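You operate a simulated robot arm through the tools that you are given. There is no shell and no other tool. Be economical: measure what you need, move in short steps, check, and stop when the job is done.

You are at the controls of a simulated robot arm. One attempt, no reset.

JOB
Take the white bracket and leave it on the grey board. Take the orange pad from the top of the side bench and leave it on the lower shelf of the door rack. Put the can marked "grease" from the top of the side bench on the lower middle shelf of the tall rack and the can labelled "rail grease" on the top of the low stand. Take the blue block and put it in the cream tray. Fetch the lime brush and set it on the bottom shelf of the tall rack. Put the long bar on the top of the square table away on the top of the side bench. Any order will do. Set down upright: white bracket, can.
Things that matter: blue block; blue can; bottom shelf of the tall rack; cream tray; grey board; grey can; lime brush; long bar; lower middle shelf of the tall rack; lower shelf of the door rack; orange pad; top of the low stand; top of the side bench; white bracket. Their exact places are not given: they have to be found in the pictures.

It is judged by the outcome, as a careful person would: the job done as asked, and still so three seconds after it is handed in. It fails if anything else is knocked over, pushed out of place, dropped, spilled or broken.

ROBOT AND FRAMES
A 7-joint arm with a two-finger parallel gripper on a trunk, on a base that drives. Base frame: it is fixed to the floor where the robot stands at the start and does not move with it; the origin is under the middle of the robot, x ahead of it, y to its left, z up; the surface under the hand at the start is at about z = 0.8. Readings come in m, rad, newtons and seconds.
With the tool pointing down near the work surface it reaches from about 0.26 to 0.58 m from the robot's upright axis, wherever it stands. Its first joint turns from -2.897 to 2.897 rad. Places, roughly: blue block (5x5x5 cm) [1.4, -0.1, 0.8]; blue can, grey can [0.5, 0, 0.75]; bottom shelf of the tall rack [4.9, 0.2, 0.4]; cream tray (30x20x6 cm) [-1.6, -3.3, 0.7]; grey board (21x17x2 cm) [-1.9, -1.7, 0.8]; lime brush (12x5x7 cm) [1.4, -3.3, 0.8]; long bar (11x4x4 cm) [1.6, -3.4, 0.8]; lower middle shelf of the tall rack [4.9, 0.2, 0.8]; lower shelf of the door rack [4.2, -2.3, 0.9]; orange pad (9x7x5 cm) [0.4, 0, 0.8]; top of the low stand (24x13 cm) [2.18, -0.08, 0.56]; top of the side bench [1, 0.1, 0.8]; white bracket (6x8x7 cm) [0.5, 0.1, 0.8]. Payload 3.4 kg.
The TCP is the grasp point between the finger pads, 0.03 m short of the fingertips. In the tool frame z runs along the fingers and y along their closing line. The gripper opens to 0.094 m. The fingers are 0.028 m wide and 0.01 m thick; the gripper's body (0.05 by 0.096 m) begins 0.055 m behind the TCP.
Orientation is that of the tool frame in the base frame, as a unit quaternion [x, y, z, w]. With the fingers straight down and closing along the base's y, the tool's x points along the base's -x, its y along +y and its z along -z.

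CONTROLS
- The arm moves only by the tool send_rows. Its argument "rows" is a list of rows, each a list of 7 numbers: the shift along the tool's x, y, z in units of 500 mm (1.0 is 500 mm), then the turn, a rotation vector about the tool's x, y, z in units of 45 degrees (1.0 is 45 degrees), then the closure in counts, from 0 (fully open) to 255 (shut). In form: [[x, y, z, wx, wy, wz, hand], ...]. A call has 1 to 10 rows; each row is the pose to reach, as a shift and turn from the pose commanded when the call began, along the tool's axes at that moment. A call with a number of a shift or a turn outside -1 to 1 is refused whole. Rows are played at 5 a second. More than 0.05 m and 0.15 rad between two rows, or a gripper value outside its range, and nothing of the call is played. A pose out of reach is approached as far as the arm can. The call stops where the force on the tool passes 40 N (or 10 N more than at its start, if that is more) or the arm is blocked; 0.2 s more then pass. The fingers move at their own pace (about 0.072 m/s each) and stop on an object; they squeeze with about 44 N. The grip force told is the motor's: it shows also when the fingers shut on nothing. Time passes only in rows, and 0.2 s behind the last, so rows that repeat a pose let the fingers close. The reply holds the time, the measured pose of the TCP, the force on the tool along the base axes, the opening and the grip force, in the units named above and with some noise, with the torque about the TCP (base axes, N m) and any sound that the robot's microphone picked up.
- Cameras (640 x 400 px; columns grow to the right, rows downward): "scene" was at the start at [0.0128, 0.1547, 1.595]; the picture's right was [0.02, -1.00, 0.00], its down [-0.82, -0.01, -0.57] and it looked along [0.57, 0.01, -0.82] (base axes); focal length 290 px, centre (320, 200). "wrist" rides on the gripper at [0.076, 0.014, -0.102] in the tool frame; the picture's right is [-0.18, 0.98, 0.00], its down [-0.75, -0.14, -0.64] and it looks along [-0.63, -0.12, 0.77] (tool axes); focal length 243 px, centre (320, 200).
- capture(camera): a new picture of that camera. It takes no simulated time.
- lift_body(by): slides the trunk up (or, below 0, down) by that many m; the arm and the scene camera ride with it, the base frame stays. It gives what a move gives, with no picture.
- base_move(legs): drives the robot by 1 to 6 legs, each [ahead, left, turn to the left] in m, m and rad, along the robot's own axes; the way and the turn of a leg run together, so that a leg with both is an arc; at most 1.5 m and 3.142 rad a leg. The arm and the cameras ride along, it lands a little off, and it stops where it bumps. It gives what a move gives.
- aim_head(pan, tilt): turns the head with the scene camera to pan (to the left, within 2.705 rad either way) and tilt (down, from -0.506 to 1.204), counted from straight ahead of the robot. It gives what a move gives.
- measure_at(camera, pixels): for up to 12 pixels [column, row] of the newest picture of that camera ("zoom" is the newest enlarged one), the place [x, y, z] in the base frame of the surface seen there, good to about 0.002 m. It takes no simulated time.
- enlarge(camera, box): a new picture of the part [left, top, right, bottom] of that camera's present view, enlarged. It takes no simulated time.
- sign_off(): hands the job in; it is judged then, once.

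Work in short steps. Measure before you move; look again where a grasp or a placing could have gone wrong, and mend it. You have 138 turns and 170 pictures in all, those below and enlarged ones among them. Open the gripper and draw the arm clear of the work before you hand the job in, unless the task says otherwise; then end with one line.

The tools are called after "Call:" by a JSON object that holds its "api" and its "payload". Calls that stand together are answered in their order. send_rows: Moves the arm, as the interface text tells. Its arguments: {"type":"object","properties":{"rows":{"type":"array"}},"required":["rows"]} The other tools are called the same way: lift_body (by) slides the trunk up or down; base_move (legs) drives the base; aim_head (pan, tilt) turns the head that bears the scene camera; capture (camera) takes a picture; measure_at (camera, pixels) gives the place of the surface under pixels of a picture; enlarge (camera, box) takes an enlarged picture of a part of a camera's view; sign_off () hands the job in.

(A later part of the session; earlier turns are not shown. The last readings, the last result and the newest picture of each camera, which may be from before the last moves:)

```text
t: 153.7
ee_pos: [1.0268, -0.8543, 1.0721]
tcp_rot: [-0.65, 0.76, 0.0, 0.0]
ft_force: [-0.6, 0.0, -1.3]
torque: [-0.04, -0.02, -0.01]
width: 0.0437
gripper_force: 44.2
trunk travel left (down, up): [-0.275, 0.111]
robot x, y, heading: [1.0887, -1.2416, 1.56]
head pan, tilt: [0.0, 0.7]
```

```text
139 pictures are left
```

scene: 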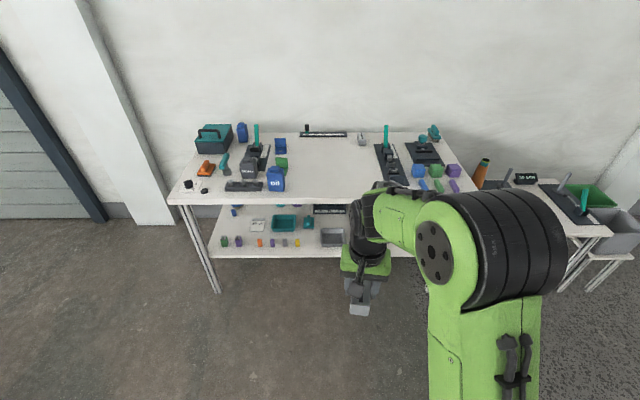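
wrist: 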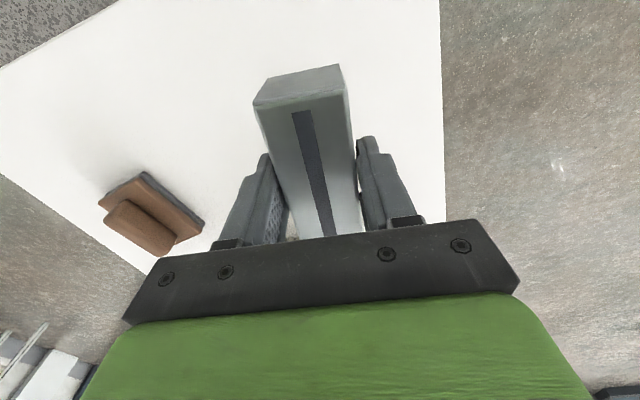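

Labels are readable from this side; enlarge the cans and the low stand.

Call:
{"api": "enlarge", "payload": {"camera": "scene", "box": [175, 115, 295, 215]}}

Call:
{"api": "enlarge", "payload": {"camera": "scene", "box": [460, 130, 640, 300]}}

Call:
{"api": "measure_at", "payload": {"camera": "scene", "pixels": [[300, 170], [330, 160], [340, 185], [310, 195], [270, 165], [378, 148], [500, 215], [600, 235], [625, 255], [590, 260]]}}

```text
4.00 times, centred on (235, 165) of scene
```

zoom: 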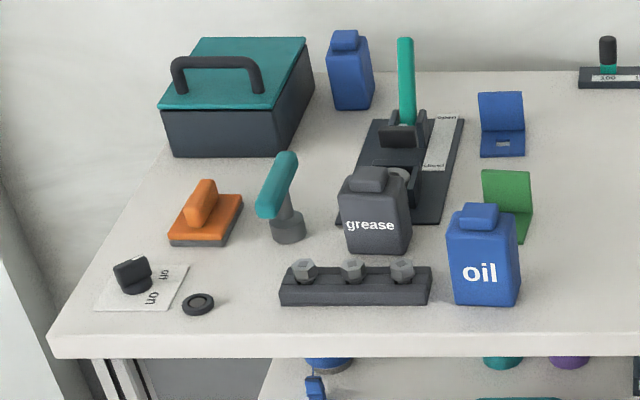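

```text
2.35 times, centred on (550, 215) of scene
```

zoom: 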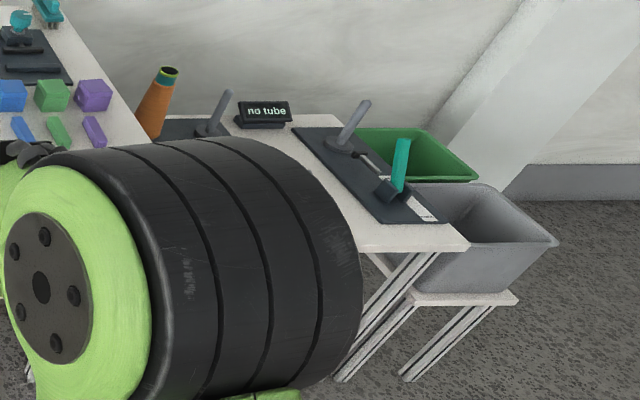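

```text
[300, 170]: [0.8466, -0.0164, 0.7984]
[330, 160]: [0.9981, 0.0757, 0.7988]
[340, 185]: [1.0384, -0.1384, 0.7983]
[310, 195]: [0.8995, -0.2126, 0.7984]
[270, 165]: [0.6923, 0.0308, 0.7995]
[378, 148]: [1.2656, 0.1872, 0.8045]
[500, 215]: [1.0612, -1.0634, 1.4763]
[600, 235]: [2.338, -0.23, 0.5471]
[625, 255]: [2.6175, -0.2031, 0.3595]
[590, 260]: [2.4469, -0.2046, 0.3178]
```

Grey can = "grease", dark-blue can behind = "rail grease". Free area at (1.03,−0.06) on the bench for the bar; advance 0.67 m.

Call:
{"api": "base_move", "payload": {"legs": [[0.67, 0, 0]]}}

Call:
{"api": "capture", "payload": {"camera": "scene"}}

```text
t: 157.4
ee_pos: [1.0234, -0.1911, 1.0711]
tcp_rot: [-0.654, 0.756, -0.001, 0.0]
ft_force: [-1.1, -0.2, -1.4]
torque: [-0.04, -0.01, 0.02]
width: 0.044
gripper_force: 43.4
trunk travel left (down, up): [-0.275, 0.111]
robot x, y, heading: [1.0851, -0.5744, 1.574]
head pan, tilt: [0.0, 0.7]
```

```text
136 pictures are left
```

scene: 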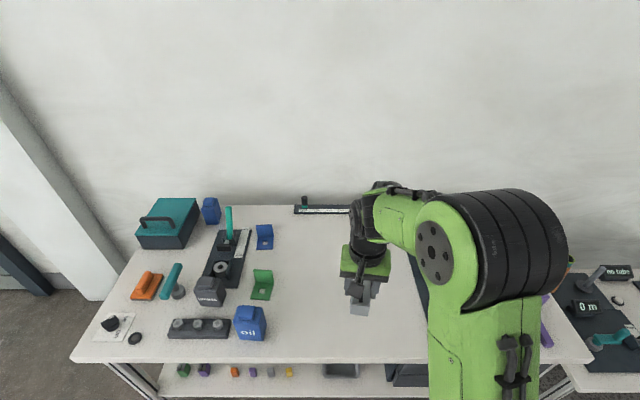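

Move 0.13 m forward and lower to just above the bench.

Call:
{"api": "send_rows", "payload": {"rows": [[-0.09, 0.013, 0, 0, 0, 0, 255], [-0.18, 0.026, 0, 0, 0, 0, 255], [-0.257, 0.038, 0, 0, 0, 0, 255], [-0.257, 0.038, 0.09, 0, 0, 0, 255], [-0.257, 0.038, 0.18, 0, 0, 0, 255], [-0.257, 0.038, 0.27, 0, 0, 0, 255], [-0.257, 0.038, 0.36, 0, 0, 0, 255], [-0.257, 0.038, 0.44, 0, 0, 0, 255], [-0.257, 0.038, 0.46, 0, 0, 0, 255], [-0.257, 0.038, 0.468, 0, 0, 0, 255]]}}

Call:
{"api": "capture", "payload": {"camera": "wrist"}}

```text
t: 159.6
ee_pos: [1.0247, -0.0619, 0.837]
tcp_rot: [-0.654, 0.757, 0.0, 0.001]
ft_force: [0.2, 0.2, -1.7]
torque: [-0.02, -0.03, 0.04]
width: 0.0437
gripper_force: 44.2
trunk travel left (down, up): [-0.275, 0.111]
robot x, y, heading: [1.0909, -0.5726, 1.574]
head pan, tilt: [0.0, 0.7]
```

```text
135 pictures are left
```

wrist: 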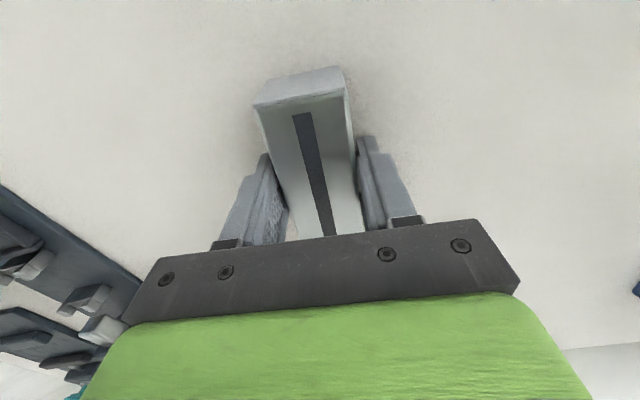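

Bar is at the bench surface. Open, raise and retract.

Call:
{"api": "send_rows", "payload": {"rows": [[0, 0, 0.002, 0, 0, 0, 60], [0, 0, 0.002, 0, 0, 0, 60], [0, 0, 0.002, 0, 0, 0, 60], [0, 0, -0.08, 0, 0, 0, 0], [0, 0, -0.17, 0, 0, 0, 0], [0, 0, -0.26, 0, 0, 0, 0], [0, 0, -0.35, 0, 0, 0, 0], [0, 0, -0.44, 0, 0, 0, 0], [0.09, 0, -0.47, 0, 0, 0, 0], [0.18, 0, -0.47, 0, 0, 0, 0]]}}

Call:
{"api": "capture", "payload": {"camera": "scene"}}

Call:
{"api": "measure_at", "payload": {"camera": "scene", "pixels": [[208, 285], [148, 278], [145, 288], [158, 276], [170, 280], [180, 290], [198, 290], [222, 290], [210, 302], [250, 322], [215, 205], [200, 285]]}}

```text
t: 161.8
ee_pos: [1.012, -0.1516, 1.0774]
tcp_rot: [-0.653, 0.757, 0.0, 0.0]
ft_force: [0.3, 0.2, 0.3]
torque: [0.01, 0.0, 0.0]
width: 0.0942
gripper_force: 0.1
trunk travel left (down, up): [-0.275, 0.111]
robot x, y, heading: [1.0917, -0.5763, 1.577]
head pan, tilt: [0.0, 0.7]
```

```text
134 pictures are left
```

scene: 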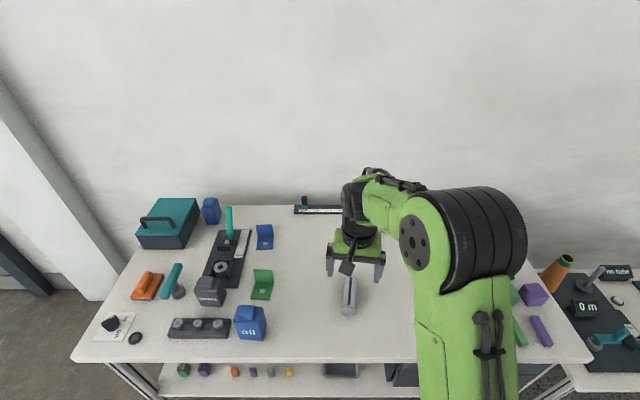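

```text
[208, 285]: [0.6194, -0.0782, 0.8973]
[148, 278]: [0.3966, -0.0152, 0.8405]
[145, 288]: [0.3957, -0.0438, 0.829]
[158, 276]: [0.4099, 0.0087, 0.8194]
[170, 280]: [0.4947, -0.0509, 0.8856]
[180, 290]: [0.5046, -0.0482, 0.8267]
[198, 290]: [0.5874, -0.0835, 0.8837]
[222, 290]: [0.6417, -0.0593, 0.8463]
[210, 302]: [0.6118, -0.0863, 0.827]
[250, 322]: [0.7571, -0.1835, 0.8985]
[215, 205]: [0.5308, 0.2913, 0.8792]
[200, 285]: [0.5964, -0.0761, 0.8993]
```

Bar is down. Next the grey "grease" can at ≈(0.615,−0.06). Slide left to stand in front of it and look closely.

Call:
{"api": "base_move", "payload": {"legs": [[-0.1, 0.47, 0]]}}

Call:
{"api": "aim_head", "payload": {"pan": 0.0, "tilt": 0.9}}

Call:
{"api": "enlarge", "payload": {"camera": "scene", "box": [180, 100, 460, 275]}}

Call:
{"api": "capture", "payload": {"camera": "wrist"}}

```text
t: 164.6
ee_pos: [0.5606, -0.2518, 1.0772]
tcp_rot: [-0.654, 0.757, 0.0, -0.001]
ft_force: [0.6, 0.4, 0.3]
torque: [0.01, -0.02, -0.04]
width: 0.0941
gripper_force: 0.0
trunk travel left (down, up): [-0.275, 0.111]
robot x, y, heading: [0.6392, -0.6784, 1.573]
head pan, tilt: [0.0, 0.7]
```

```text
t: 165.3
ee_pos: [0.5615, -0.252, 1.0768]
tcp_rot: [-0.654, 0.757, 0.0, -0.001]
ft_force: [0.7, 0.1, -1.0]
torque: [0.02, 0.0, -0.02]
width: 0.094
gripper_force: 0.1
trunk travel left (down, up): [-0.275, 0.111]
robot x, y, heading: [0.6387, -0.6778, 1.573]
head pan, tilt: [0.0, 0.901]
```

```text
2.29 times, centred on (320, 188) of scene
```

zoom: 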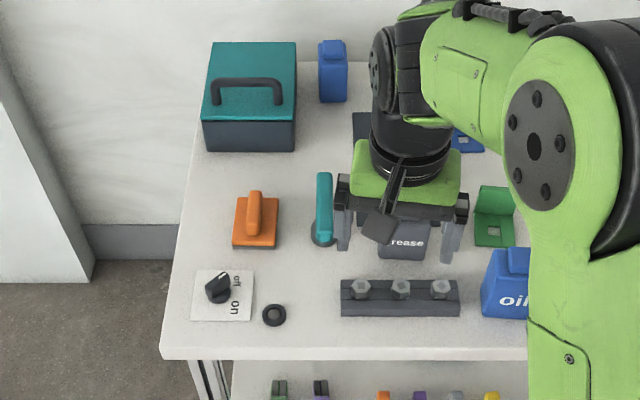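

```text
132 pictures are left
```

wrist: 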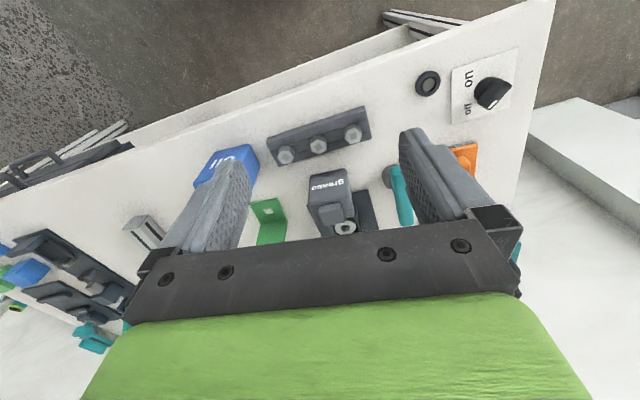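

The wrist view shows the can at (330,200). Measure its corners plus the surrounding obstacles from both views.

Call:
{"api": "enlarge", "payload": {"camera": "wrist", "box": [250, 90, 430, 240]}}

Call:
{"api": "measure_at", "payload": {"camera": "zoom", "pixels": [[215, 350], [340, 310], [225, 420], [290, 420], [360, 400], [275, 340], [230, 300], [330, 280], [120, 230], [420, 150], [500, 360], [420, 360]]}}

```text
2.67 times, centred on (340, 165) of wrist
```

zoom: 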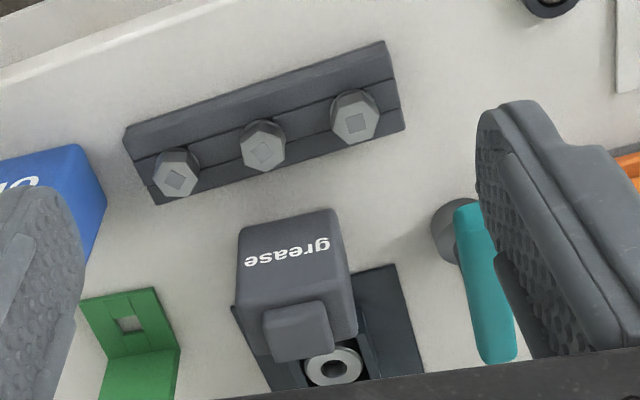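

```text
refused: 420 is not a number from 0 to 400
```

Call:
{"api": "measure_at", "payload": {"camera": "zoom", "pixels": [[243, 285], [345, 262], [250, 330], [300, 335], [243, 228], [335, 215], [175, 175], [265, 145], [400, 125], [95, 180], [482, 350], [352, 325]]}}

```text
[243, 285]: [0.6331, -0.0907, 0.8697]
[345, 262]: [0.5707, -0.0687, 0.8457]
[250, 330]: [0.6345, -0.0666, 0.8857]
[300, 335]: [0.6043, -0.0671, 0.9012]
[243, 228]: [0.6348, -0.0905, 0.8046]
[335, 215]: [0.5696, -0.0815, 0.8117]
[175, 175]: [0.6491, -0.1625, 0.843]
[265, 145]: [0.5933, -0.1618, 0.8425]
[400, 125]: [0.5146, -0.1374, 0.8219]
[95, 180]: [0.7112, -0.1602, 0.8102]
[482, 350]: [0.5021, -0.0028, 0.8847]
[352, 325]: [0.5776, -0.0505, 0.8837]
```

Can: x 0.57–0.635, centre ≈(0.604,−0.065), z 0.80–0.90, yawed as my tool is now. I'll grip it with the tool tilted 45° forward so it can enter a shelf; first rotate in place.

Call:
{"api": "send_rows", "payload": {"rows": [[0, 0, 0, 0, -0.167, 0, 0], [0, 0, 0, 0, -0.333, 0, 0], [0, 0, 0, 0, -0.5, 0, 0], [0, 0, 0, 0, -0.667, 0, 0], [0, 0, 0, 0, -0.833, 0, 0], [0, 0, 0, 0, -1.0, 0, 0]]}}

Call:
{"api": "capture", "payload": {"camera": "scene"}}

```text
t: 166.7
ee_pos: [0.5613, -0.2521, 1.0752]
tcp_rot: [-0.604, 0.699, 0.25, 0.29]
ft_force: [-0.8, -0.2, -0.8]
torque: [0.01, -0.01, -0.01]
width: 0.0937
gripper_force: 0.1
trunk travel left (down, up): [-0.275, 0.111]
robot x, y, heading: [0.6408, -0.6736, 1.577]
head pan, tilt: [0.0, 0.901]
```

```text
130 pictures are left
```

scene: 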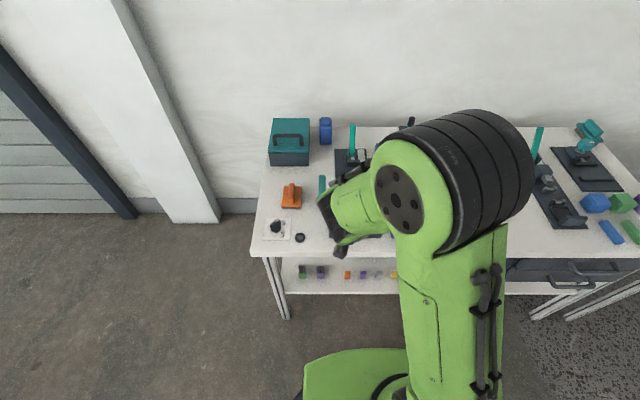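

Tilt reached. Move to the pre-grasp 0.12 m short of the can along the tool axis.

Call:
{"api": "send_rows", "payload": {"rows": [[0.006, -0.01, 0.08, 0, 0, 0, 0], [0.012, -0.02, 0.16, 0, 0, 0, 0], [0.018, -0.03, 0.24, 0, 0, 0, 0], [0.022, -0.031, 0.323, 0, 0, 0, 0]]}}

Call:
{"api": "capture", "payload": {"camera": "wrist"}}

```text
t: 167.7
ee_pos: [0.5946, -0.1503, 0.9571]
tcp_rot: [-0.605, 0.699, 0.25, 0.289]
ft_force: [0.0, 0.1, -0.8]
torque: [-0.03, 0.01, -0.01]
width: 0.0941
gripper_force: 0.1
trunk travel left (down, up): [-0.275, 0.111]
robot x, y, heading: [0.6408, -0.6769, 1.578]
head pan, tilt: [0.0, 0.901]
```

```text
129 pictures are left
```

wrist: 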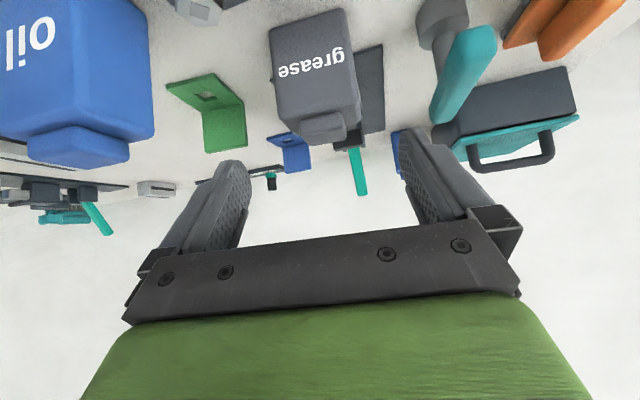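

The can is centred between the fingers. Advance to the grasp and close.

Call:
{"api": "send_rows", "payload": {"rows": [[0.001, 0.002, 0.08, 0, 0, 0, 0], [0.003, 0.004, 0.16, 0, 0, 0, 0], [0.005, 0.006, 0.247, 0, 0, 0, 0], [0.005, 0.006, 0.247, 0, 0, 0, 255], [0.005, 0.006, 0.247, 0, 0, 0, 255], [0.005, 0.006, 0.247, 0, 0, 0, 255]]}}

Call:
{"api": "capture", "payload": {"camera": "wrist"}}

```text
t: 169.1
ee_pos: [0.6031, -0.0652, 0.8648]
tcp_rot: [-0.605, 0.699, 0.25, 0.289]
ft_force: [-0.2, -0.3, -3.5]
torque: [0.01, 0.0, -0.01]
width: 0.0742
gripper_force: 43.9
trunk travel left (down, up): [-0.275, 0.111]
robot x, y, heading: [0.6363, -0.6791, 1.569]
head pan, tilt: [0.0, 0.901]
```

```text
128 pictures are left
```

wrist: 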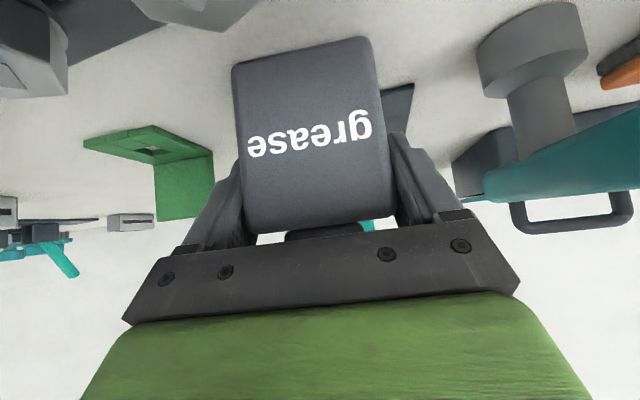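

Gripped at 74 mm. Lift straight up and retract toward the robot.

Call:
{"api": "send_rows", "payload": {"rows": [[-0.03, 0, -0.03, 0, 0, 0, 255], [-0.09, 0, -0.09, 0, 0, 0, 255], [-0.155, 0, -0.155, 0, 0, 0, 255], [-0.22, 0, -0.22, 0, 0, 0, 255], [-0.283, 0, -0.283, 0, 0, 0, 255], [-0.23, 0, -0.34, 0, 0, 0, 255], [-0.17, 0, -0.4, 0, 0, 0, 255], [-0.11, 0, -0.46, 0, 0, 0, 255], [-0.05, 0, -0.52, 0, 0, 0, 255]]}}

Call:
{"api": "capture", "payload": {"camera": "scene"}}

```text
t: 171.1
ee_pos: [0.5777, -0.2296, 1.0634]
tcp_rot: [-0.604, 0.699, 0.25, 0.29]
ft_force: [0.6, -0.1, -4.1]
torque: [0.01, -0.02, 0.0]
width: 0.0741
gripper_force: 43.3
trunk travel left (down, up): [-0.275, 0.111]
robot x, y, heading: [0.6392, -0.676, 1.574]
head pan, tilt: [0.0, 0.901]
```

```text
127 pictures are left
```

scene: 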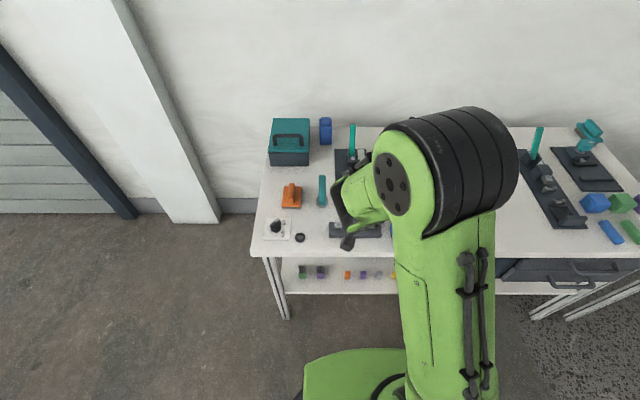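

Carrying the can; drive east along the aisle to about (4.4,−0.98) and look at the tall rack.

Call:
{"api": "base_move", "payload": {"legs": [[-0.3, 0, 0], [0, -1.4, 0], [0, -1.4, 0], [0, -1.0, 0]]}}

Call:
{"api": "aim_head", "payload": {"pan": -0.2, "tilt": 0.6}}

Call:
{"api": "capture", "payload": {"camera": "scene"}}

```text
t: 190.9
ee_pos: [4.3446, -0.4666, 1.0638]
tcp_rot: [-0.612, 0.692, 0.254, 0.287]
ft_force: [-0.2, 0.1, -3.3]
torque: [-0.02, 0.04, -0.03]
width: 0.074
gripper_force: 43.9
trunk travel left (down, up): [-0.275, 0.111]
robot x, y, heading: [4.4166, -0.9162, 1.602]
head pan, tilt: [0.0, 0.901]
```

```text
t: 191.8
ee_pos: [4.3436, -0.4665, 1.0625]
tcp_rot: [-0.612, 0.693, 0.252, 0.286]
ft_force: [-0.3, 0.2, -3.6]
torque: [-0.04, 0.01, 0.07]
width: 0.0738
gripper_force: 43.8
trunk travel left (down, up): [-0.275, 0.111]
robot x, y, heading: [4.4151, -0.9117, 1.596]
head pan, tilt: [-0.201, 0.6]
```

```text
126 pictures are left
```

scene: 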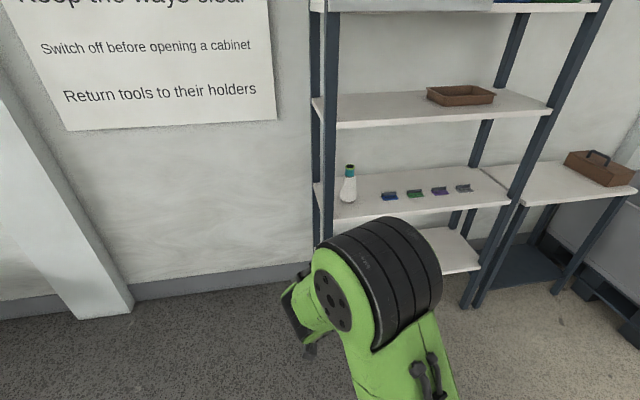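

The rack: shelves at rows ~255 (bottom), ~190 (bottle & clips), ~105 (brown tray), ~5 (top). Measure them.

Call:
{"api": "measure_at", "payload": {"camera": "scene", "pixels": [[330, 215], [508, 200], [360, 200], [450, 205], [450, 255], [475, 268], [335, 125], [545, 110], [349, 185], [390, 195], [464, 187], [400, 180]]}}

Call:
{"api": "enlarge", "payload": {"camera": "scene", "box": [305, 80, 525, 280]}}

```text
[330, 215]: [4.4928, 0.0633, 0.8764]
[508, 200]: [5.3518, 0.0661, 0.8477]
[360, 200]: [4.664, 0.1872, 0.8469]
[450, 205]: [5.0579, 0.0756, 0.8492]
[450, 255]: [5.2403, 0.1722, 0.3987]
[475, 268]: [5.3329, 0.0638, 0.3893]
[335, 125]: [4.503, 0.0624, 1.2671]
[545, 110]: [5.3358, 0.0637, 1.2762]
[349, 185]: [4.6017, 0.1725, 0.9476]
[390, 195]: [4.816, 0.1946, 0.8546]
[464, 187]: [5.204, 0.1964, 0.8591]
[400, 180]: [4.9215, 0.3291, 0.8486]
```

```text
2.00 times, centred on (415, 180) of scene
```

zoom: 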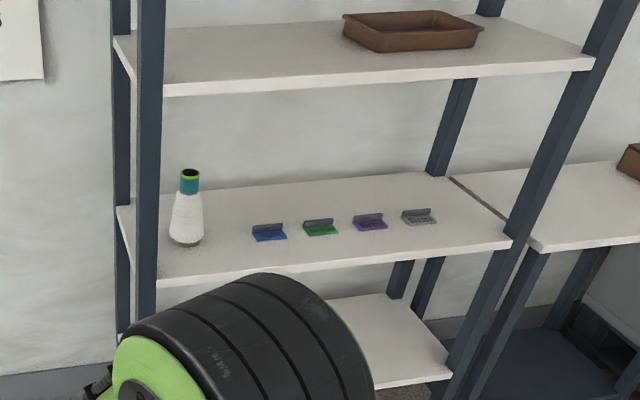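

Lower middle shelf: z 0.849, front edge y 0.063, next shelf at 1.27. A free spot is in front of the clips at (4.95,0.12). Drive to about (5.02,−0.46).

Call:
{"api": "base_move", "payload": {"legs": [[0, 0, -0.03], [0, -0.6, 0], [0.44, 0, 0]]}}

Call:
{"api": "aim_head", "payload": {"pan": 0.2, "tilt": 0.75}}

Call:
{"api": "capture", "payload": {"camera": "scene"}}

Call:
{"api": "capture", "payload": {"camera": "wrist"}}

```text
t: 197.8
ee_pos: [4.9345, -0.0155, 1.0622]
tcp_rot: [-0.607, 0.697, 0.251, 0.288]
ft_force: [0.6, 0.6, -4.1]
torque: [-0.01, 0.01, -0.02]
width: 0.0741
gripper_force: 44.1
trunk travel left (down, up): [-0.275, 0.111]
robot x, y, heading: [4.9988, -0.4628, 1.578]
head pan, tilt: [-0.201, 0.6]
```

```text
t: 198.6
ee_pos: [4.9334, -0.0166, 1.0631]
tcp_rot: [-0.607, 0.697, 0.251, 0.289]
ft_force: [0.3, 0.6, -3.6]
torque: [0.02, -0.03, 0.0]
width: 0.0741
gripper_force: 44.0
trunk travel left (down, up): [-0.275, 0.111]
robot x, y, heading: [4.9958, -0.46, 1.582]
head pan, tilt: [0.201, 0.75]
```

```text
124 pictures are left
```

scene: 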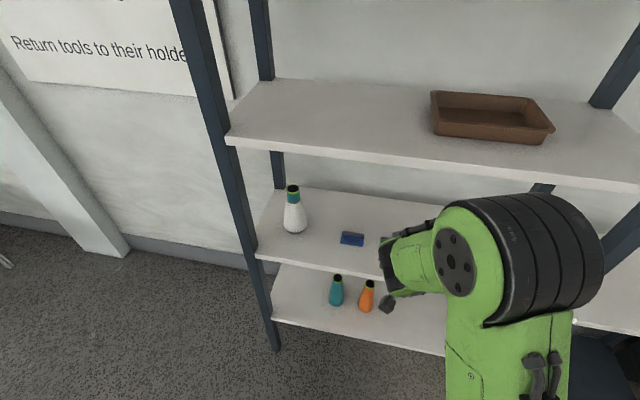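

```text
123 pictures are left
```

wrist: 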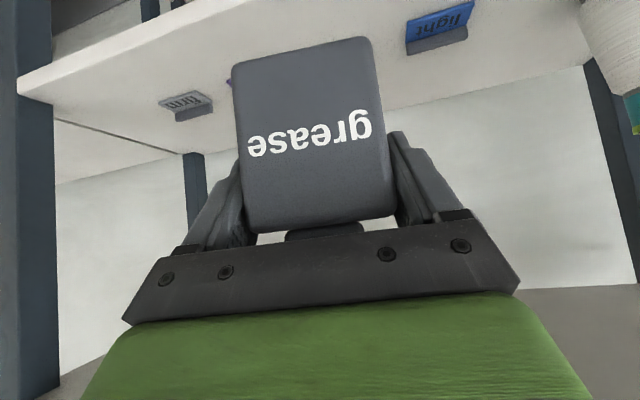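

Move forward over the shelf, then lower to just above it (TCP z 0.918).

Call:
{"api": "send_rows", "payload": {"rows": [[-0.027, 0.001, 0.07, 0, 0, 0, 255], [-0.054, 0.002, 0.14, 0, 0, 0, 255], [-0.082, 0.004, 0.21, 0, 0, 0, 255], [-0.109, 0.005, 0.279, 0, 0, 0, 255], [-0.06, 0.005, 0.327, 0, 0, 0, 255], [-0.02, 0.005, 0.367, 0, 0, 0, 255], [0.0, 0.005, 0.387, 0, 0, 0, 255], [0.007, 0.005, 0.394, 0, 0, 0, 255]]}}

Call:
{"api": "capture", "payload": {"camera": "wrist"}}

Call:
{"api": "capture", "payload": {"camera": "scene"}}

```text
t: 200.4
ee_pos: [4.9505, 0.1195, 0.9224]
tcp_rot: [-0.606, 0.698, 0.25, 0.289]
ft_force: [0.3, -0.3, -3.0]
torque: [0.0, 0.0, -0.02]
width: 0.0741
gripper_force: 43.9
trunk travel left (down, up): [-0.275, 0.111]
robot x, y, heading: [4.9983, -0.4628, 1.58]
head pan, tilt: [0.201, 0.75]
```

```text
122 pictures are left
```

wrist: 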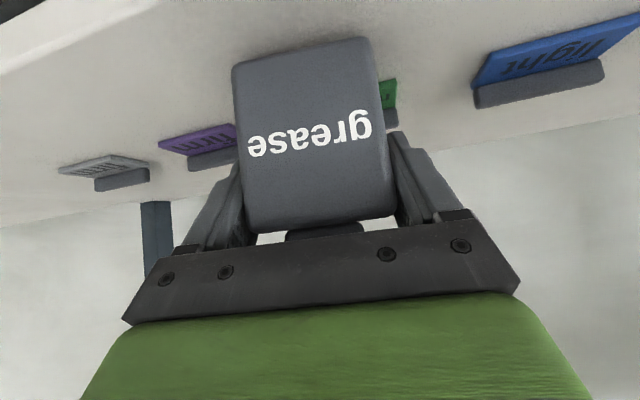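

```text
121 pictures are left
```

scene: 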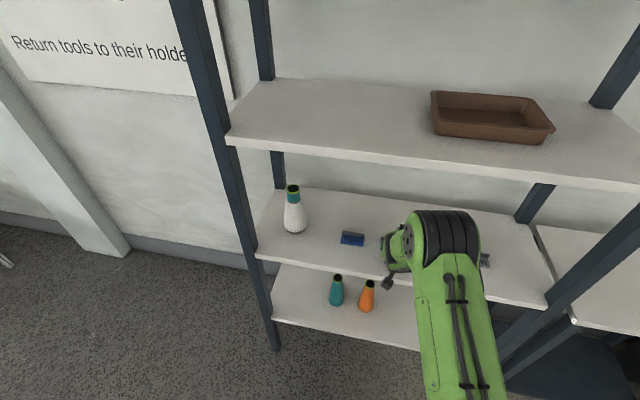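

Lower the last ~6 mm.

Call:
{"api": "send_rows", "payload": {"rows": [[0.005, 0, 0.005, 0, 0, 0, 255], [0.009, 0, 0.009, 0, 0, 0, 255], [0.009, 0, 0.009, 0, 0, 0, 255]]}}

```text
t: 201.2
ee_pos: [4.9502, 0.1195, 0.9142]
tcp_rot: [-0.607, 0.697, 0.251, 0.288]
ft_force: [0.4, 0.1, -3.2]
torque: [0.0, 0.01, 0.0]
width: 0.0741
gripper_force: 43.8
trunk travel left (down, up): [-0.275, 0.111]
robot x, y, heading: [4.9979, -0.4709, 1.582]
head pan, tilt: [0.201, 0.75]
```

No contact yet; lower 3 mm more watching the force.

Call:
{"api": "send_rows", "payload": {"rows": [[0.002, 0, 0.002, 0, 0, 0, 255], [0.004, 0, 0.004, 0, 0, 0, 255], [0.004, 0, 0.004, 0, 0, 0, 255]]}}

Call:
{"api": "capture", "payload": {"camera": "wrist"}}

```text
t: 202.0
ee_pos: [4.949, 0.119, 0.9162]
tcp_rot: [-0.605, 0.697, 0.253, 0.291]
ft_force: [-3.9, 0.8, 20.1]
torque: [-0.61, -0.29, -0.04]
width: 0.074
gripper_force: 43.5
trunk travel left (down, up): [-0.275, 0.111]
robot x, y, heading: [4.9967, -0.465, 1.582]
head pan, tilt: [0.201, 0.75]
```

```text
120 pictures are left
```

wrist: 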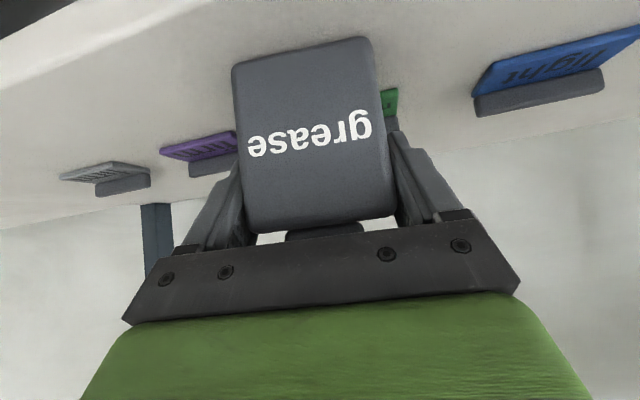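

Contact (≈20 N). Ease up 1.5 mm, open, and withdraw along the tool axis.

Call:
{"api": "send_rows", "payload": {"rows": [[-0.003, 0, -0.003, 0, 0, 0, 255], [-0.003, 0, -0.003, 0, 0, 0, 0], [-0.003, 0, -0.003, 0, 0, 0, 0], [-0.003, 0, -0.003, 0, 0, 0, 0], [-0.003, 0, -0.09, 0, 0, 0, 0], [-0.003, 0, -0.18, 0, 0, 0, 0], [-0.003, 0, -0.27, 0, 0, 0, 0], [-0.003, 0, -0.36, 0, 0, 0, 0]]}}

Call:
{"api": "capture", "payload": {"camera": "wrist"}}

```text
t: 203.8
ee_pos: [4.9341, -0.0104, 1.0427]
tcp_rot: [-0.606, 0.697, 0.252, 0.289]
ft_force: [-0.4, 0.4, 0.0]
torque: [0.01, 0.06, 0.01]
width: 0.0939
gripper_force: 0.0
trunk travel left (down, up): [-0.275, 0.111]
robot x, y, heading: [4.9977, -0.4647, 1.582]
head pan, tilt: [0.201, 0.75]
```

```text
119 pictures are left
```

wrist: 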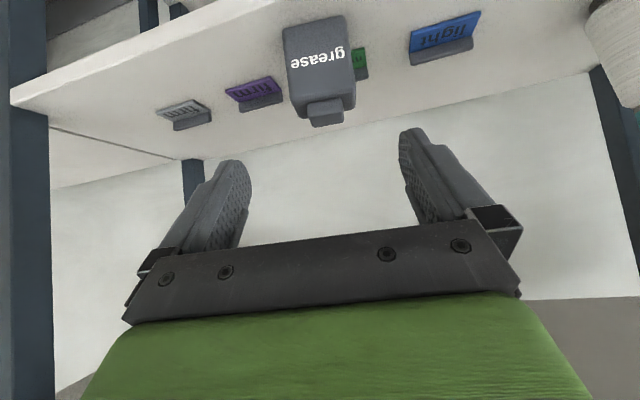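

The can stands upright. While here, measure the bottom shelf for the brush, then look toward the door rack.

Call:
{"api": "aim_head", "payload": {"pan": 0.0, "tilt": 0.95}}

Call:
{"api": "capture", "payload": {"camera": "scene"}}

Call:
{"api": "aim_head", "payload": {"pan": -2.4, "tilt": 0.4}}

Call:
{"api": "enlarge", "payload": {"camera": "scene", "box": [0, 0, 640, 400]}}

Call:
{"api": "measure_at", "payload": {"camera": "scene", "pixels": [[266, 295], [300, 300], [350, 270], [250, 230], [450, 250], [330, 330], [280, 330], [230, 300]]}}

```text
t: 204.6
ee_pos: [4.9346, -0.0083, 1.0414]
tcp_rot: [-0.606, 0.697, 0.251, 0.289]
ft_force: [0.1, 0.2, 0.0]
torque: [-0.03, 0.02, 0.02]
width: 0.0941
gripper_force: 0.2
trunk travel left (down, up): [-0.275, 0.111]
robot x, y, heading: [4.9949, -0.4652, 1.576]
head pan, tilt: [0.0, 0.949]
```

```text
118 pictures are left
```

scene: 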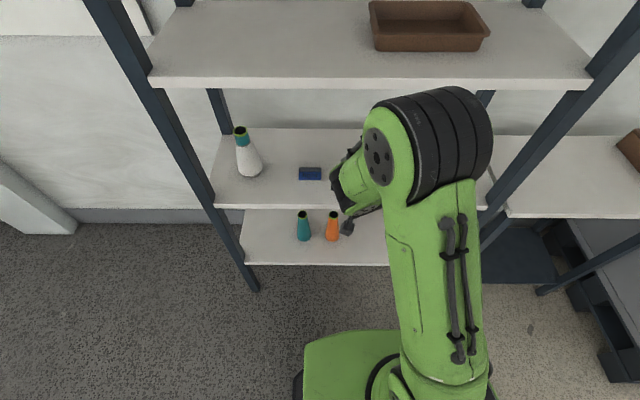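

```text
t: 206.8
ee_pos: [4.9345, -0.0077, 1.0421]
tcp_rot: [-0.606, 0.698, 0.251, 0.289]
ft_force: [-0.7, -1.0, -0.1]
torque: [0.01, 0.05, -0.01]
width: 0.0941
gripper_force: 0.1
trunk travel left (down, up): [-0.275, 0.111]
robot x, y, heading: [4.9981, -0.4632, 1.58]
head pan, tilt: [-2.4, 0.4]
```

```text
1.00 times, centred on (320, 200) of scene (not enlarged: the box is as wide or as high as the picture)
```

zoom: 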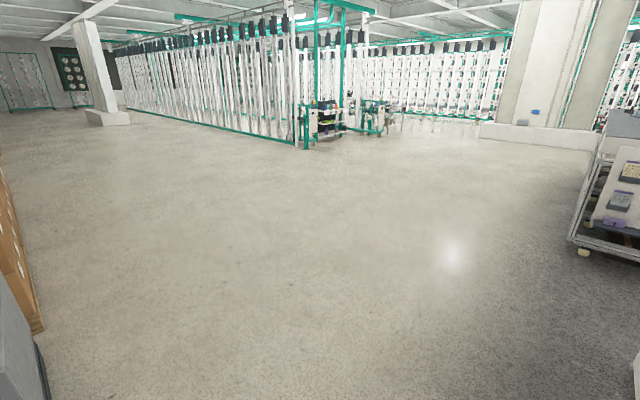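

```text
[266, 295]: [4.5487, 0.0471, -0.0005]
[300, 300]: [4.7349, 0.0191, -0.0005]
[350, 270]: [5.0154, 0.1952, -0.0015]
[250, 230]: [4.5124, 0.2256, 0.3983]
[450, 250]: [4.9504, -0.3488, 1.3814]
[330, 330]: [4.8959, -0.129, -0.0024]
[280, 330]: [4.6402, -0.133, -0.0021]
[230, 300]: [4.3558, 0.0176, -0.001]
```

Bottom shelf z≈0.398. Now fetch the brush: drive (keeping heading +y) west then south, to the west side of the square table.

Call:
{"api": "base_move", "payload": {"legs": [[-0.6, 0, 0], [0, 1.5, 0], [0, 1.5, 0], [0, 1.15, 0], [-1.4, 0, 0], [-1.4, 0, 0]]}}

Call:
{"api": "aim_head", "payload": {"pan": -0.7, "tilt": 0.7}}

Call:
{"api": "capture", "payload": {"camera": "scene"}}

```text
t: 242.8
ee_pos: [0.7462, -3.2814, 1.0438]
tcp_rot: [-0.607, 0.696, 0.251, 0.288]
ft_force: [0.0, -0.2, -1.2]
torque: [0.01, -0.01, 0.0]
width: 0.094
gripper_force: 0.0
trunk travel left (down, up): [-0.275, 0.111]
robot x, y, heading: [0.81, -3.7374, 1.581]
head pan, tilt: [-2.4, 0.4]
```

```text
t: 244.5
ee_pos: [0.7468, -3.2811, 1.0429]
tcp_rot: [-0.607, 0.696, 0.252, 0.289]
ft_force: [-0.4, -0.6, -0.1]
torque: [-0.03, -0.02, 0.02]
width: 0.0941
gripper_force: 0.1
trunk travel left (down, up): [-0.275, 0.111]
robot x, y, heading: [0.8108, -3.7381, 1.586]
head pan, tilt: [-0.7, 0.7]
```

```text
116 pictures are left
```

scene: 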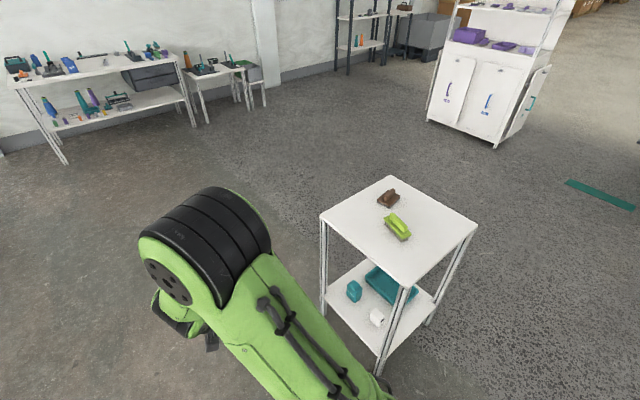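

Move to the south side of the table in front of the brush.

Call:
{"api": "base_move", "payload": {"legs": [[-0.15, 0, 0], [0, -0.66, 0]]}}

Call:
{"api": "aim_head", "payload": {"pan": 0.0, "tilt": 0.85}}

Call:
{"api": "capture", "payload": {"camera": "scene"}}

Call:
{"api": "capture", "payload": {"camera": "wrist"}}

```text
t: 249.1
ee_pos: [1.389, -3.4215, 1.0423]
tcp_rot: [-0.61, 0.694, 0.252, 0.287]
ft_force: [-0.7, -1.1, 0.0]
torque: [0.02, 0.01, 0.0]
width: 0.094
gripper_force: 0.1
trunk travel left (down, up): [-0.275, 0.111]
robot x, y, heading: [1.4593, -3.8786, 1.588]
head pan, tilt: [-0.7, 0.7]
```

```text
t: 250.1
ee_pos: [1.3881, -3.4211, 1.0419]
tcp_rot: [-0.61, 0.693, 0.253, 0.287]
ft_force: [0.4, -0.7, 0.0]
torque: [0.01, -0.02, 0.0]
width: 0.094
gripper_force: 0.0
trunk travel left (down, up): [-0.275, 0.111]
robot x, y, heading: [1.4562, -3.8774, 1.588]
head pan, tilt: [0.0, 0.85]
```

```text
115 pictures are left
```

scene: 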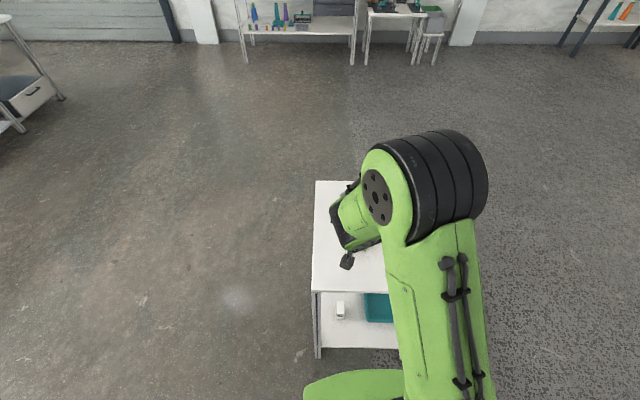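

```text
114 pictures are left
```

wrist: 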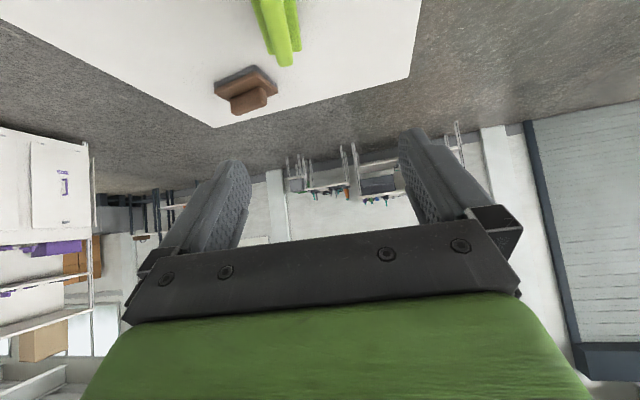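

The brush is at wrist (278,30). Measure its handle and body edges.

Call:
{"api": "enlarge", "payload": {"camera": "wrist", "box": [210, 0, 340, 120]}}

Call:
{"api": "measure_at", "payload": {"camera": "wrist", "pixels": [[272, 10], [284, 60], [263, 10], [280, 62], [291, 62], [255, 5], [300, 45], [293, 5], [297, 20], [265, 40]]}}

```text
3.33 times, centred on (275, 60) of wrist
```

zoom: 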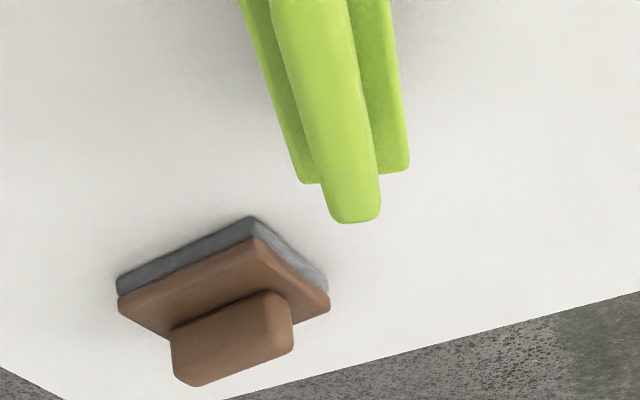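

```text
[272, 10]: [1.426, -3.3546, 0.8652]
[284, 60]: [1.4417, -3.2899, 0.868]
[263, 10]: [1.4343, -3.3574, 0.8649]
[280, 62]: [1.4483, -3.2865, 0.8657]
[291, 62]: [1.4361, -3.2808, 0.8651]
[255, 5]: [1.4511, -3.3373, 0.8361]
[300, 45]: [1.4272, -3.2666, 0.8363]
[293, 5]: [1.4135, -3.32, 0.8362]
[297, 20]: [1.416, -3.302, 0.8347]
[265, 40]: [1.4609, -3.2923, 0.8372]
```

Brush centre ≈(1.434,−3.325), body z 0.82–0.838, handle top 0.868, aligned within 2° of the tool. Move to a pre-grasp 0.1 m short along the 45° axis.

Call:
{"api": "send_rows", "payload": {"rows": [[0.05, -0.022, 0.07, 0, 0, 0, 0], [0.1, -0.044, 0.14, 0, 0, 0, 0], [0.154, -0.066, 0.21, 0, 0, 0, 0]]}}

Call:
{"api": "capture", "payload": {"camera": "wrist"}}

```text
t: 250.9
ee_pos: [1.4196, -3.4067, 0.9135]
tcp_rot: [-0.61, 0.694, 0.252, 0.288]
ft_force: [0.3, 0.1, 0.3]
torque: [0.03, 0.03, -0.02]
width: 0.0938
gripper_force: 0.0
trunk travel left (down, up): [-0.275, 0.111]
robot x, y, heading: [1.4582, -3.8792, 1.591]
head pan, tilt: [0.0, 0.85]
```

```text
112 pictures are left
```

wrist: 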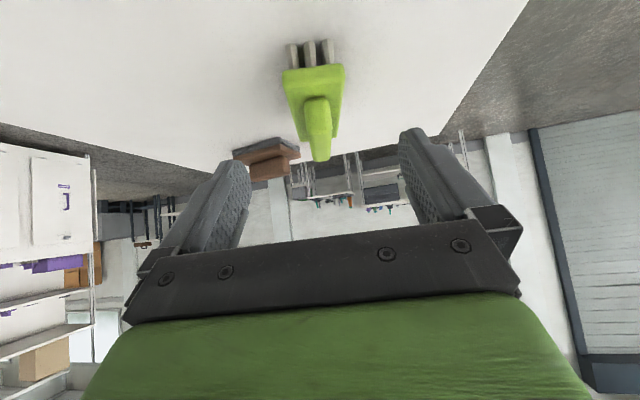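

Aligned. Advance 0.1 m and close.

Call:
{"api": "send_rows", "payload": {"rows": [[0, 0, 0.08, 0, 0, 0, 0], [0, 0, 0.15, 0, 0, 0, 0], [0, 0, 0.203, 0, 0, 0, 0], [0, 0, 0.203, 0, 0, 0, 255], [0, 0, 0.203, 0, 0, 0, 255], [0, 0, 0.203, 0, 0, 0, 255], [0, 0, 0.203, 0, 0, 0, 255]]}}

Call:
{"api": "capture", "payload": {"camera": "wrist"}}

```text
t: 252.5
ee_pos: [1.4301, -3.3346, 0.8408]
tcp_rot: [-0.61, 0.694, 0.253, 0.287]
ft_force: [0.3, 0.1, 0.2]
torque: [0.08, -0.01, -0.03]
width: 0.0487
gripper_force: 43.8
trunk travel left (down, up): [-0.275, 0.111]
robot x, y, heading: [1.4607, -3.8761, 1.595]
head pan, tilt: [0.0, 0.85]
```

```text
111 pictures are left
```

wrist: 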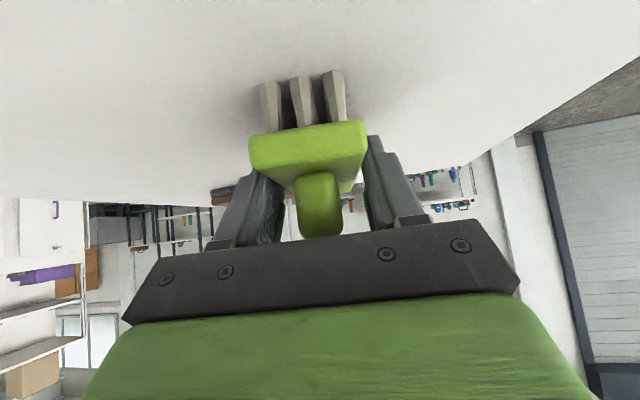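

Brush body gripped (49 mm). Lift straight up and retract.

Call:
{"api": "send_rows", "payload": {"rows": [[-0.04, 0, -0.04, 0, 0, 0, 255], [-0.1, 0, -0.1, 0, 0, 0, 255], [-0.16, 0, -0.16, 0, 0, 0, 255], [-0.22, 0, -0.22, 0, 0, 0, 255], [-0.283, 0, -0.283, 0, 0, 0, 255], [-0.23, 0, -0.34, 0, 0, 0, 255], [-0.18, 0, -0.39, 0, 0, 0, 255]]}}

Call:
{"api": "capture", "payload": {"camera": "wrist"}}

```text
t: 254.1
ee_pos: [1.423, -3.4089, 1.0423]
tcp_rot: [-0.61, 0.694, 0.252, 0.288]
ft_force: [0.2, -0.6, -0.9]
torque: [-0.04, 0.0, -0.02]
width: 0.0486
gripper_force: 44.0
trunk travel left (down, up): [-0.275, 0.111]
robot x, y, heading: [1.458, -3.878, 1.591]
head pan, tilt: [0.0, 0.85]
```

```text
110 pictures are left
```

wrist: 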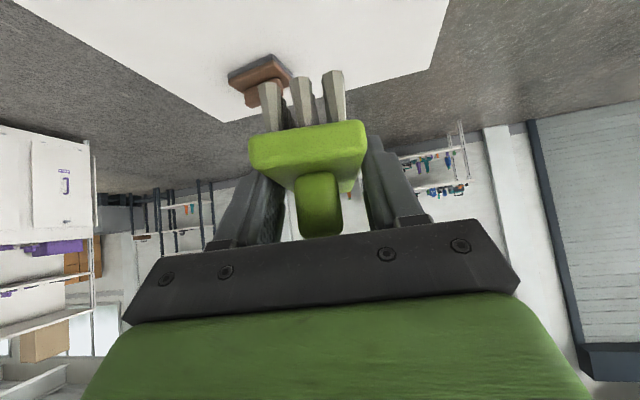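

Brush is held level. Drive back to the tall rack by the same open route.

Call:
{"api": "base_move", "payload": {"legs": [[0, 0.64, -0.02], [1.4, 0, 0], [1.4, 0, 0], [0, -1.5, 0], [0, -1.5, 0], [0, -1.25, 0]]}}

Call:
{"api": "aim_head", "payload": {"pan": 0.15, "tilt": 0.75}}

Call:
{"api": "capture", "payload": {"camera": "scene"}}

```text
t: 291.2
ee_pos: [5.0613, -0.6042, 1.0411]
tcp_rot: [-0.591, 0.711, 0.244, 0.293]
ft_force: [0.3, -0.1, -0.9]
torque: [-0.03, 0.03, -0.03]
width: 0.0485
gripper_force: 44.5
trunk travel left (down, up): [-0.275, 0.111]
robot x, y, heading: [5.0664, -1.0754, 1.533]
head pan, tilt: [0.0, 0.85]
```

```text
t: 291.9
ee_pos: [5.0607, -0.6049, 1.0422]
tcp_rot: [-0.59, 0.712, 0.243, 0.294]
ft_force: [0.5, -0.4, -1.8]
torque: [-0.04, -0.01, -0.01]
width: 0.0484
gripper_force: 44.3
trunk travel left (down, up): [-0.275, 0.111]
robot x, y, heading: [5.0633, -1.0701, 1.54]
head pan, tilt: [0.15, 0.75]
```

```text
109 pictures are left
```

scene: 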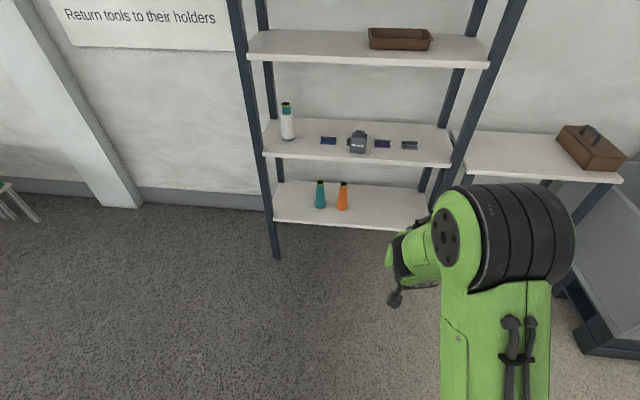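

Grease can still fine. Measure the bottom shelf.

Call:
{"api": "measure_at", "payload": {"camera": "scene", "pixels": [[320, 205], [342, 207], [380, 205], [380, 222], [405, 205], [380, 190], [415, 220], [330, 217]]}}

Call:
{"api": "lift_body", "payload": {"by": -0.27}}

```text
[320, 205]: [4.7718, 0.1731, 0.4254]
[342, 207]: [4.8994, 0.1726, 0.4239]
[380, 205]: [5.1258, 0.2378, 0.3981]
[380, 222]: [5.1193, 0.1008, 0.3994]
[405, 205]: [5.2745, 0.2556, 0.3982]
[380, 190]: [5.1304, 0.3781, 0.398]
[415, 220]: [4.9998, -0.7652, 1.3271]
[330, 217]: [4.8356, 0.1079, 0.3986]
```

```text
t: 294.7
ee_pos: [5.0603, -0.6044, 0.7738]
tcp_rot: [-0.591, 0.711, 0.244, 0.293]
ft_force: [0.4, 0.0, -1.1]
torque: [0.02, -0.02, 0.03]
width: 0.0484
gripper_force: 44.5
trunk travel left (down, up): [-0.005, 0.381]
robot x, y, heading: [5.0631, -1.0737, 1.532]
head pan, tilt: [0.15, 0.75]
```

Free spot at (5.09,0.15). Lower the hand to z≈0.50 in the open, straighten and drive up to the rack.

Call:
{"api": "send_rows", "payload": {"rows": [[0.064, 0, 0.064, 0, 0, 0, 255], [0.128, 0, 0.128, 0, 0, 0, 255], [0.192, 0, 0.192, 0, 0, 0, 255], [0.256, 0, 0.256, 0, 0, 0, 255], [0.32, 0, 0.32, 0, 0, 0, 255], [0.382, 0, 0.382, 0, 0, 0, 255]]}}

Call:
{"api": "base_move", "payload": {"legs": [[0, 0, 0.037], [0.59, 0, 0]]}}

Call:
{"api": "capture", "payload": {"camera": "wrist"}}

Call:
{"api": "capture", "payload": {"camera": "scene"}}

```text
t: 296.1
ee_pos: [5.0621, -0.6068, 0.505]
tcp_rot: [-0.589, 0.712, 0.244, 0.295]
ft_force: [-0.4, 0.0, -1.3]
torque: [-0.04, -0.02, -0.01]
width: 0.0487
gripper_force: 44.0
trunk travel left (down, up): [-0.005, 0.381]
robot x, y, heading: [5.0643, -1.0741, 1.533]
head pan, tilt: [0.15, 0.75]
```

```text
t: 299.8
ee_pos: [5.0344, -0.0227, 0.5052]
tcp_rot: [-0.608, 0.696, 0.252, 0.288]
ft_force: [0.5, 0.8, -1.1]
torque: [-0.02, -0.05, 0.01]
width: 0.0483
gripper_force: 44.1
trunk travel left (down, up): [-0.005, 0.381]
robot x, y, heading: [5.0642, -0.4873, 1.58]
head pan, tilt: [0.15, 0.75]
```

```text
108 pictures are left
```

wrist: 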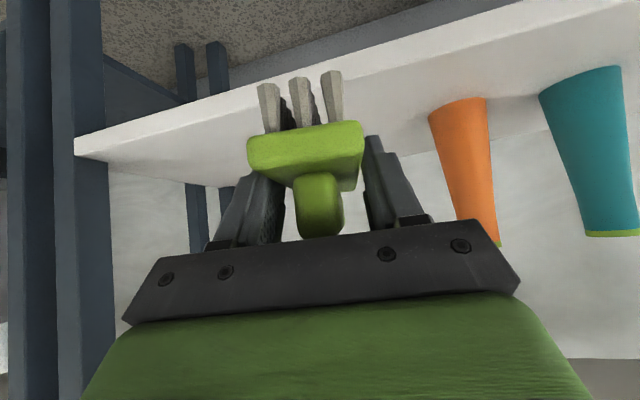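

```text
107 pictures are left
```

scene: 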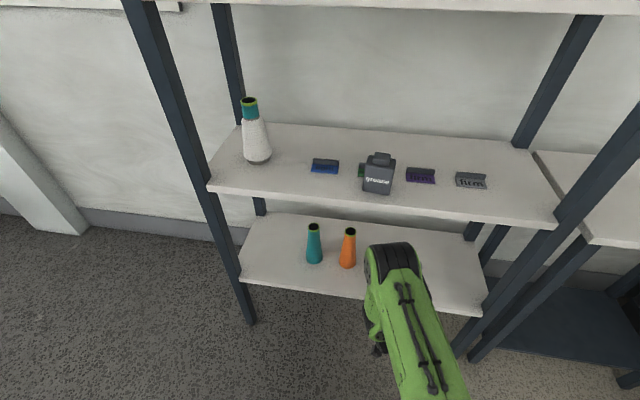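

Insert forward over the bottom shelf and lower to a few mm above.

Call:
{"api": "send_rows", "payload": {"rows": [[-0.048, -0.007, 0.07, 0, 0, 0, 255], [-0.097, -0.014, 0.14, 0, 0, 0, 255], [-0.145, -0.02, 0.21, 0, 0, 0, 255], [-0.193, -0.027, 0.278, 0, 0, 0, 255], [-0.17, -0.027, 0.3, 0, 0, 0, 255], [-0.154, -0.027, 0.318, 0, 0, 0, 255], [-0.154, -0.027, 0.318, 0, 0, 0, 255]]}}

Call:
{"api": "capture", "payload": {"camera": "wrist"}}

```text
t: 301.4
ee_pos: [5.0704, 0.1393, 0.4457]
tcp_rot: [-0.607, 0.696, 0.251, 0.288]
ft_force: [-0.7, 0.4, -1.0]
torque: [-0.02, 0.01, 0.02]
width: 0.0483
gripper_force: 44.1
trunk travel left (down, up): [-0.005, 0.381]
robot x, y, heading: [5.0629, -0.4878, 1.585]
head pan, tilt: [0.15, 0.75]
```

```text
106 pictures are left
```

wrist: 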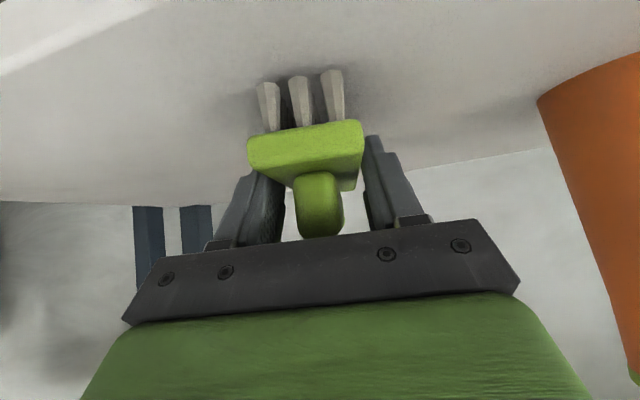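

Lower 4 mm more and check force.

Call:
{"api": "send_rows", "payload": {"rows": [[0.003, 0, 0.003, 0, 0, 0, 255], [0.006, 0, 0.006, 0, 0, 0, 255], [0.006, 0, 0.006, 0, 0, 0, 255]]}}

```text
t: 302.2
ee_pos: [5.0694, 0.1406, 0.4407]
tcp_rot: [-0.607, 0.697, 0.251, 0.288]
ft_force: [0.1, -0.1, -0.5]
torque: [-0.01, -0.01, -0.02]
width: 0.0482
gripper_force: 44.1
trunk travel left (down, up): [-0.005, 0.381]
robot x, y, heading: [5.0623, -0.4859, 1.577]
head pan, tilt: [0.15, 0.75]
```

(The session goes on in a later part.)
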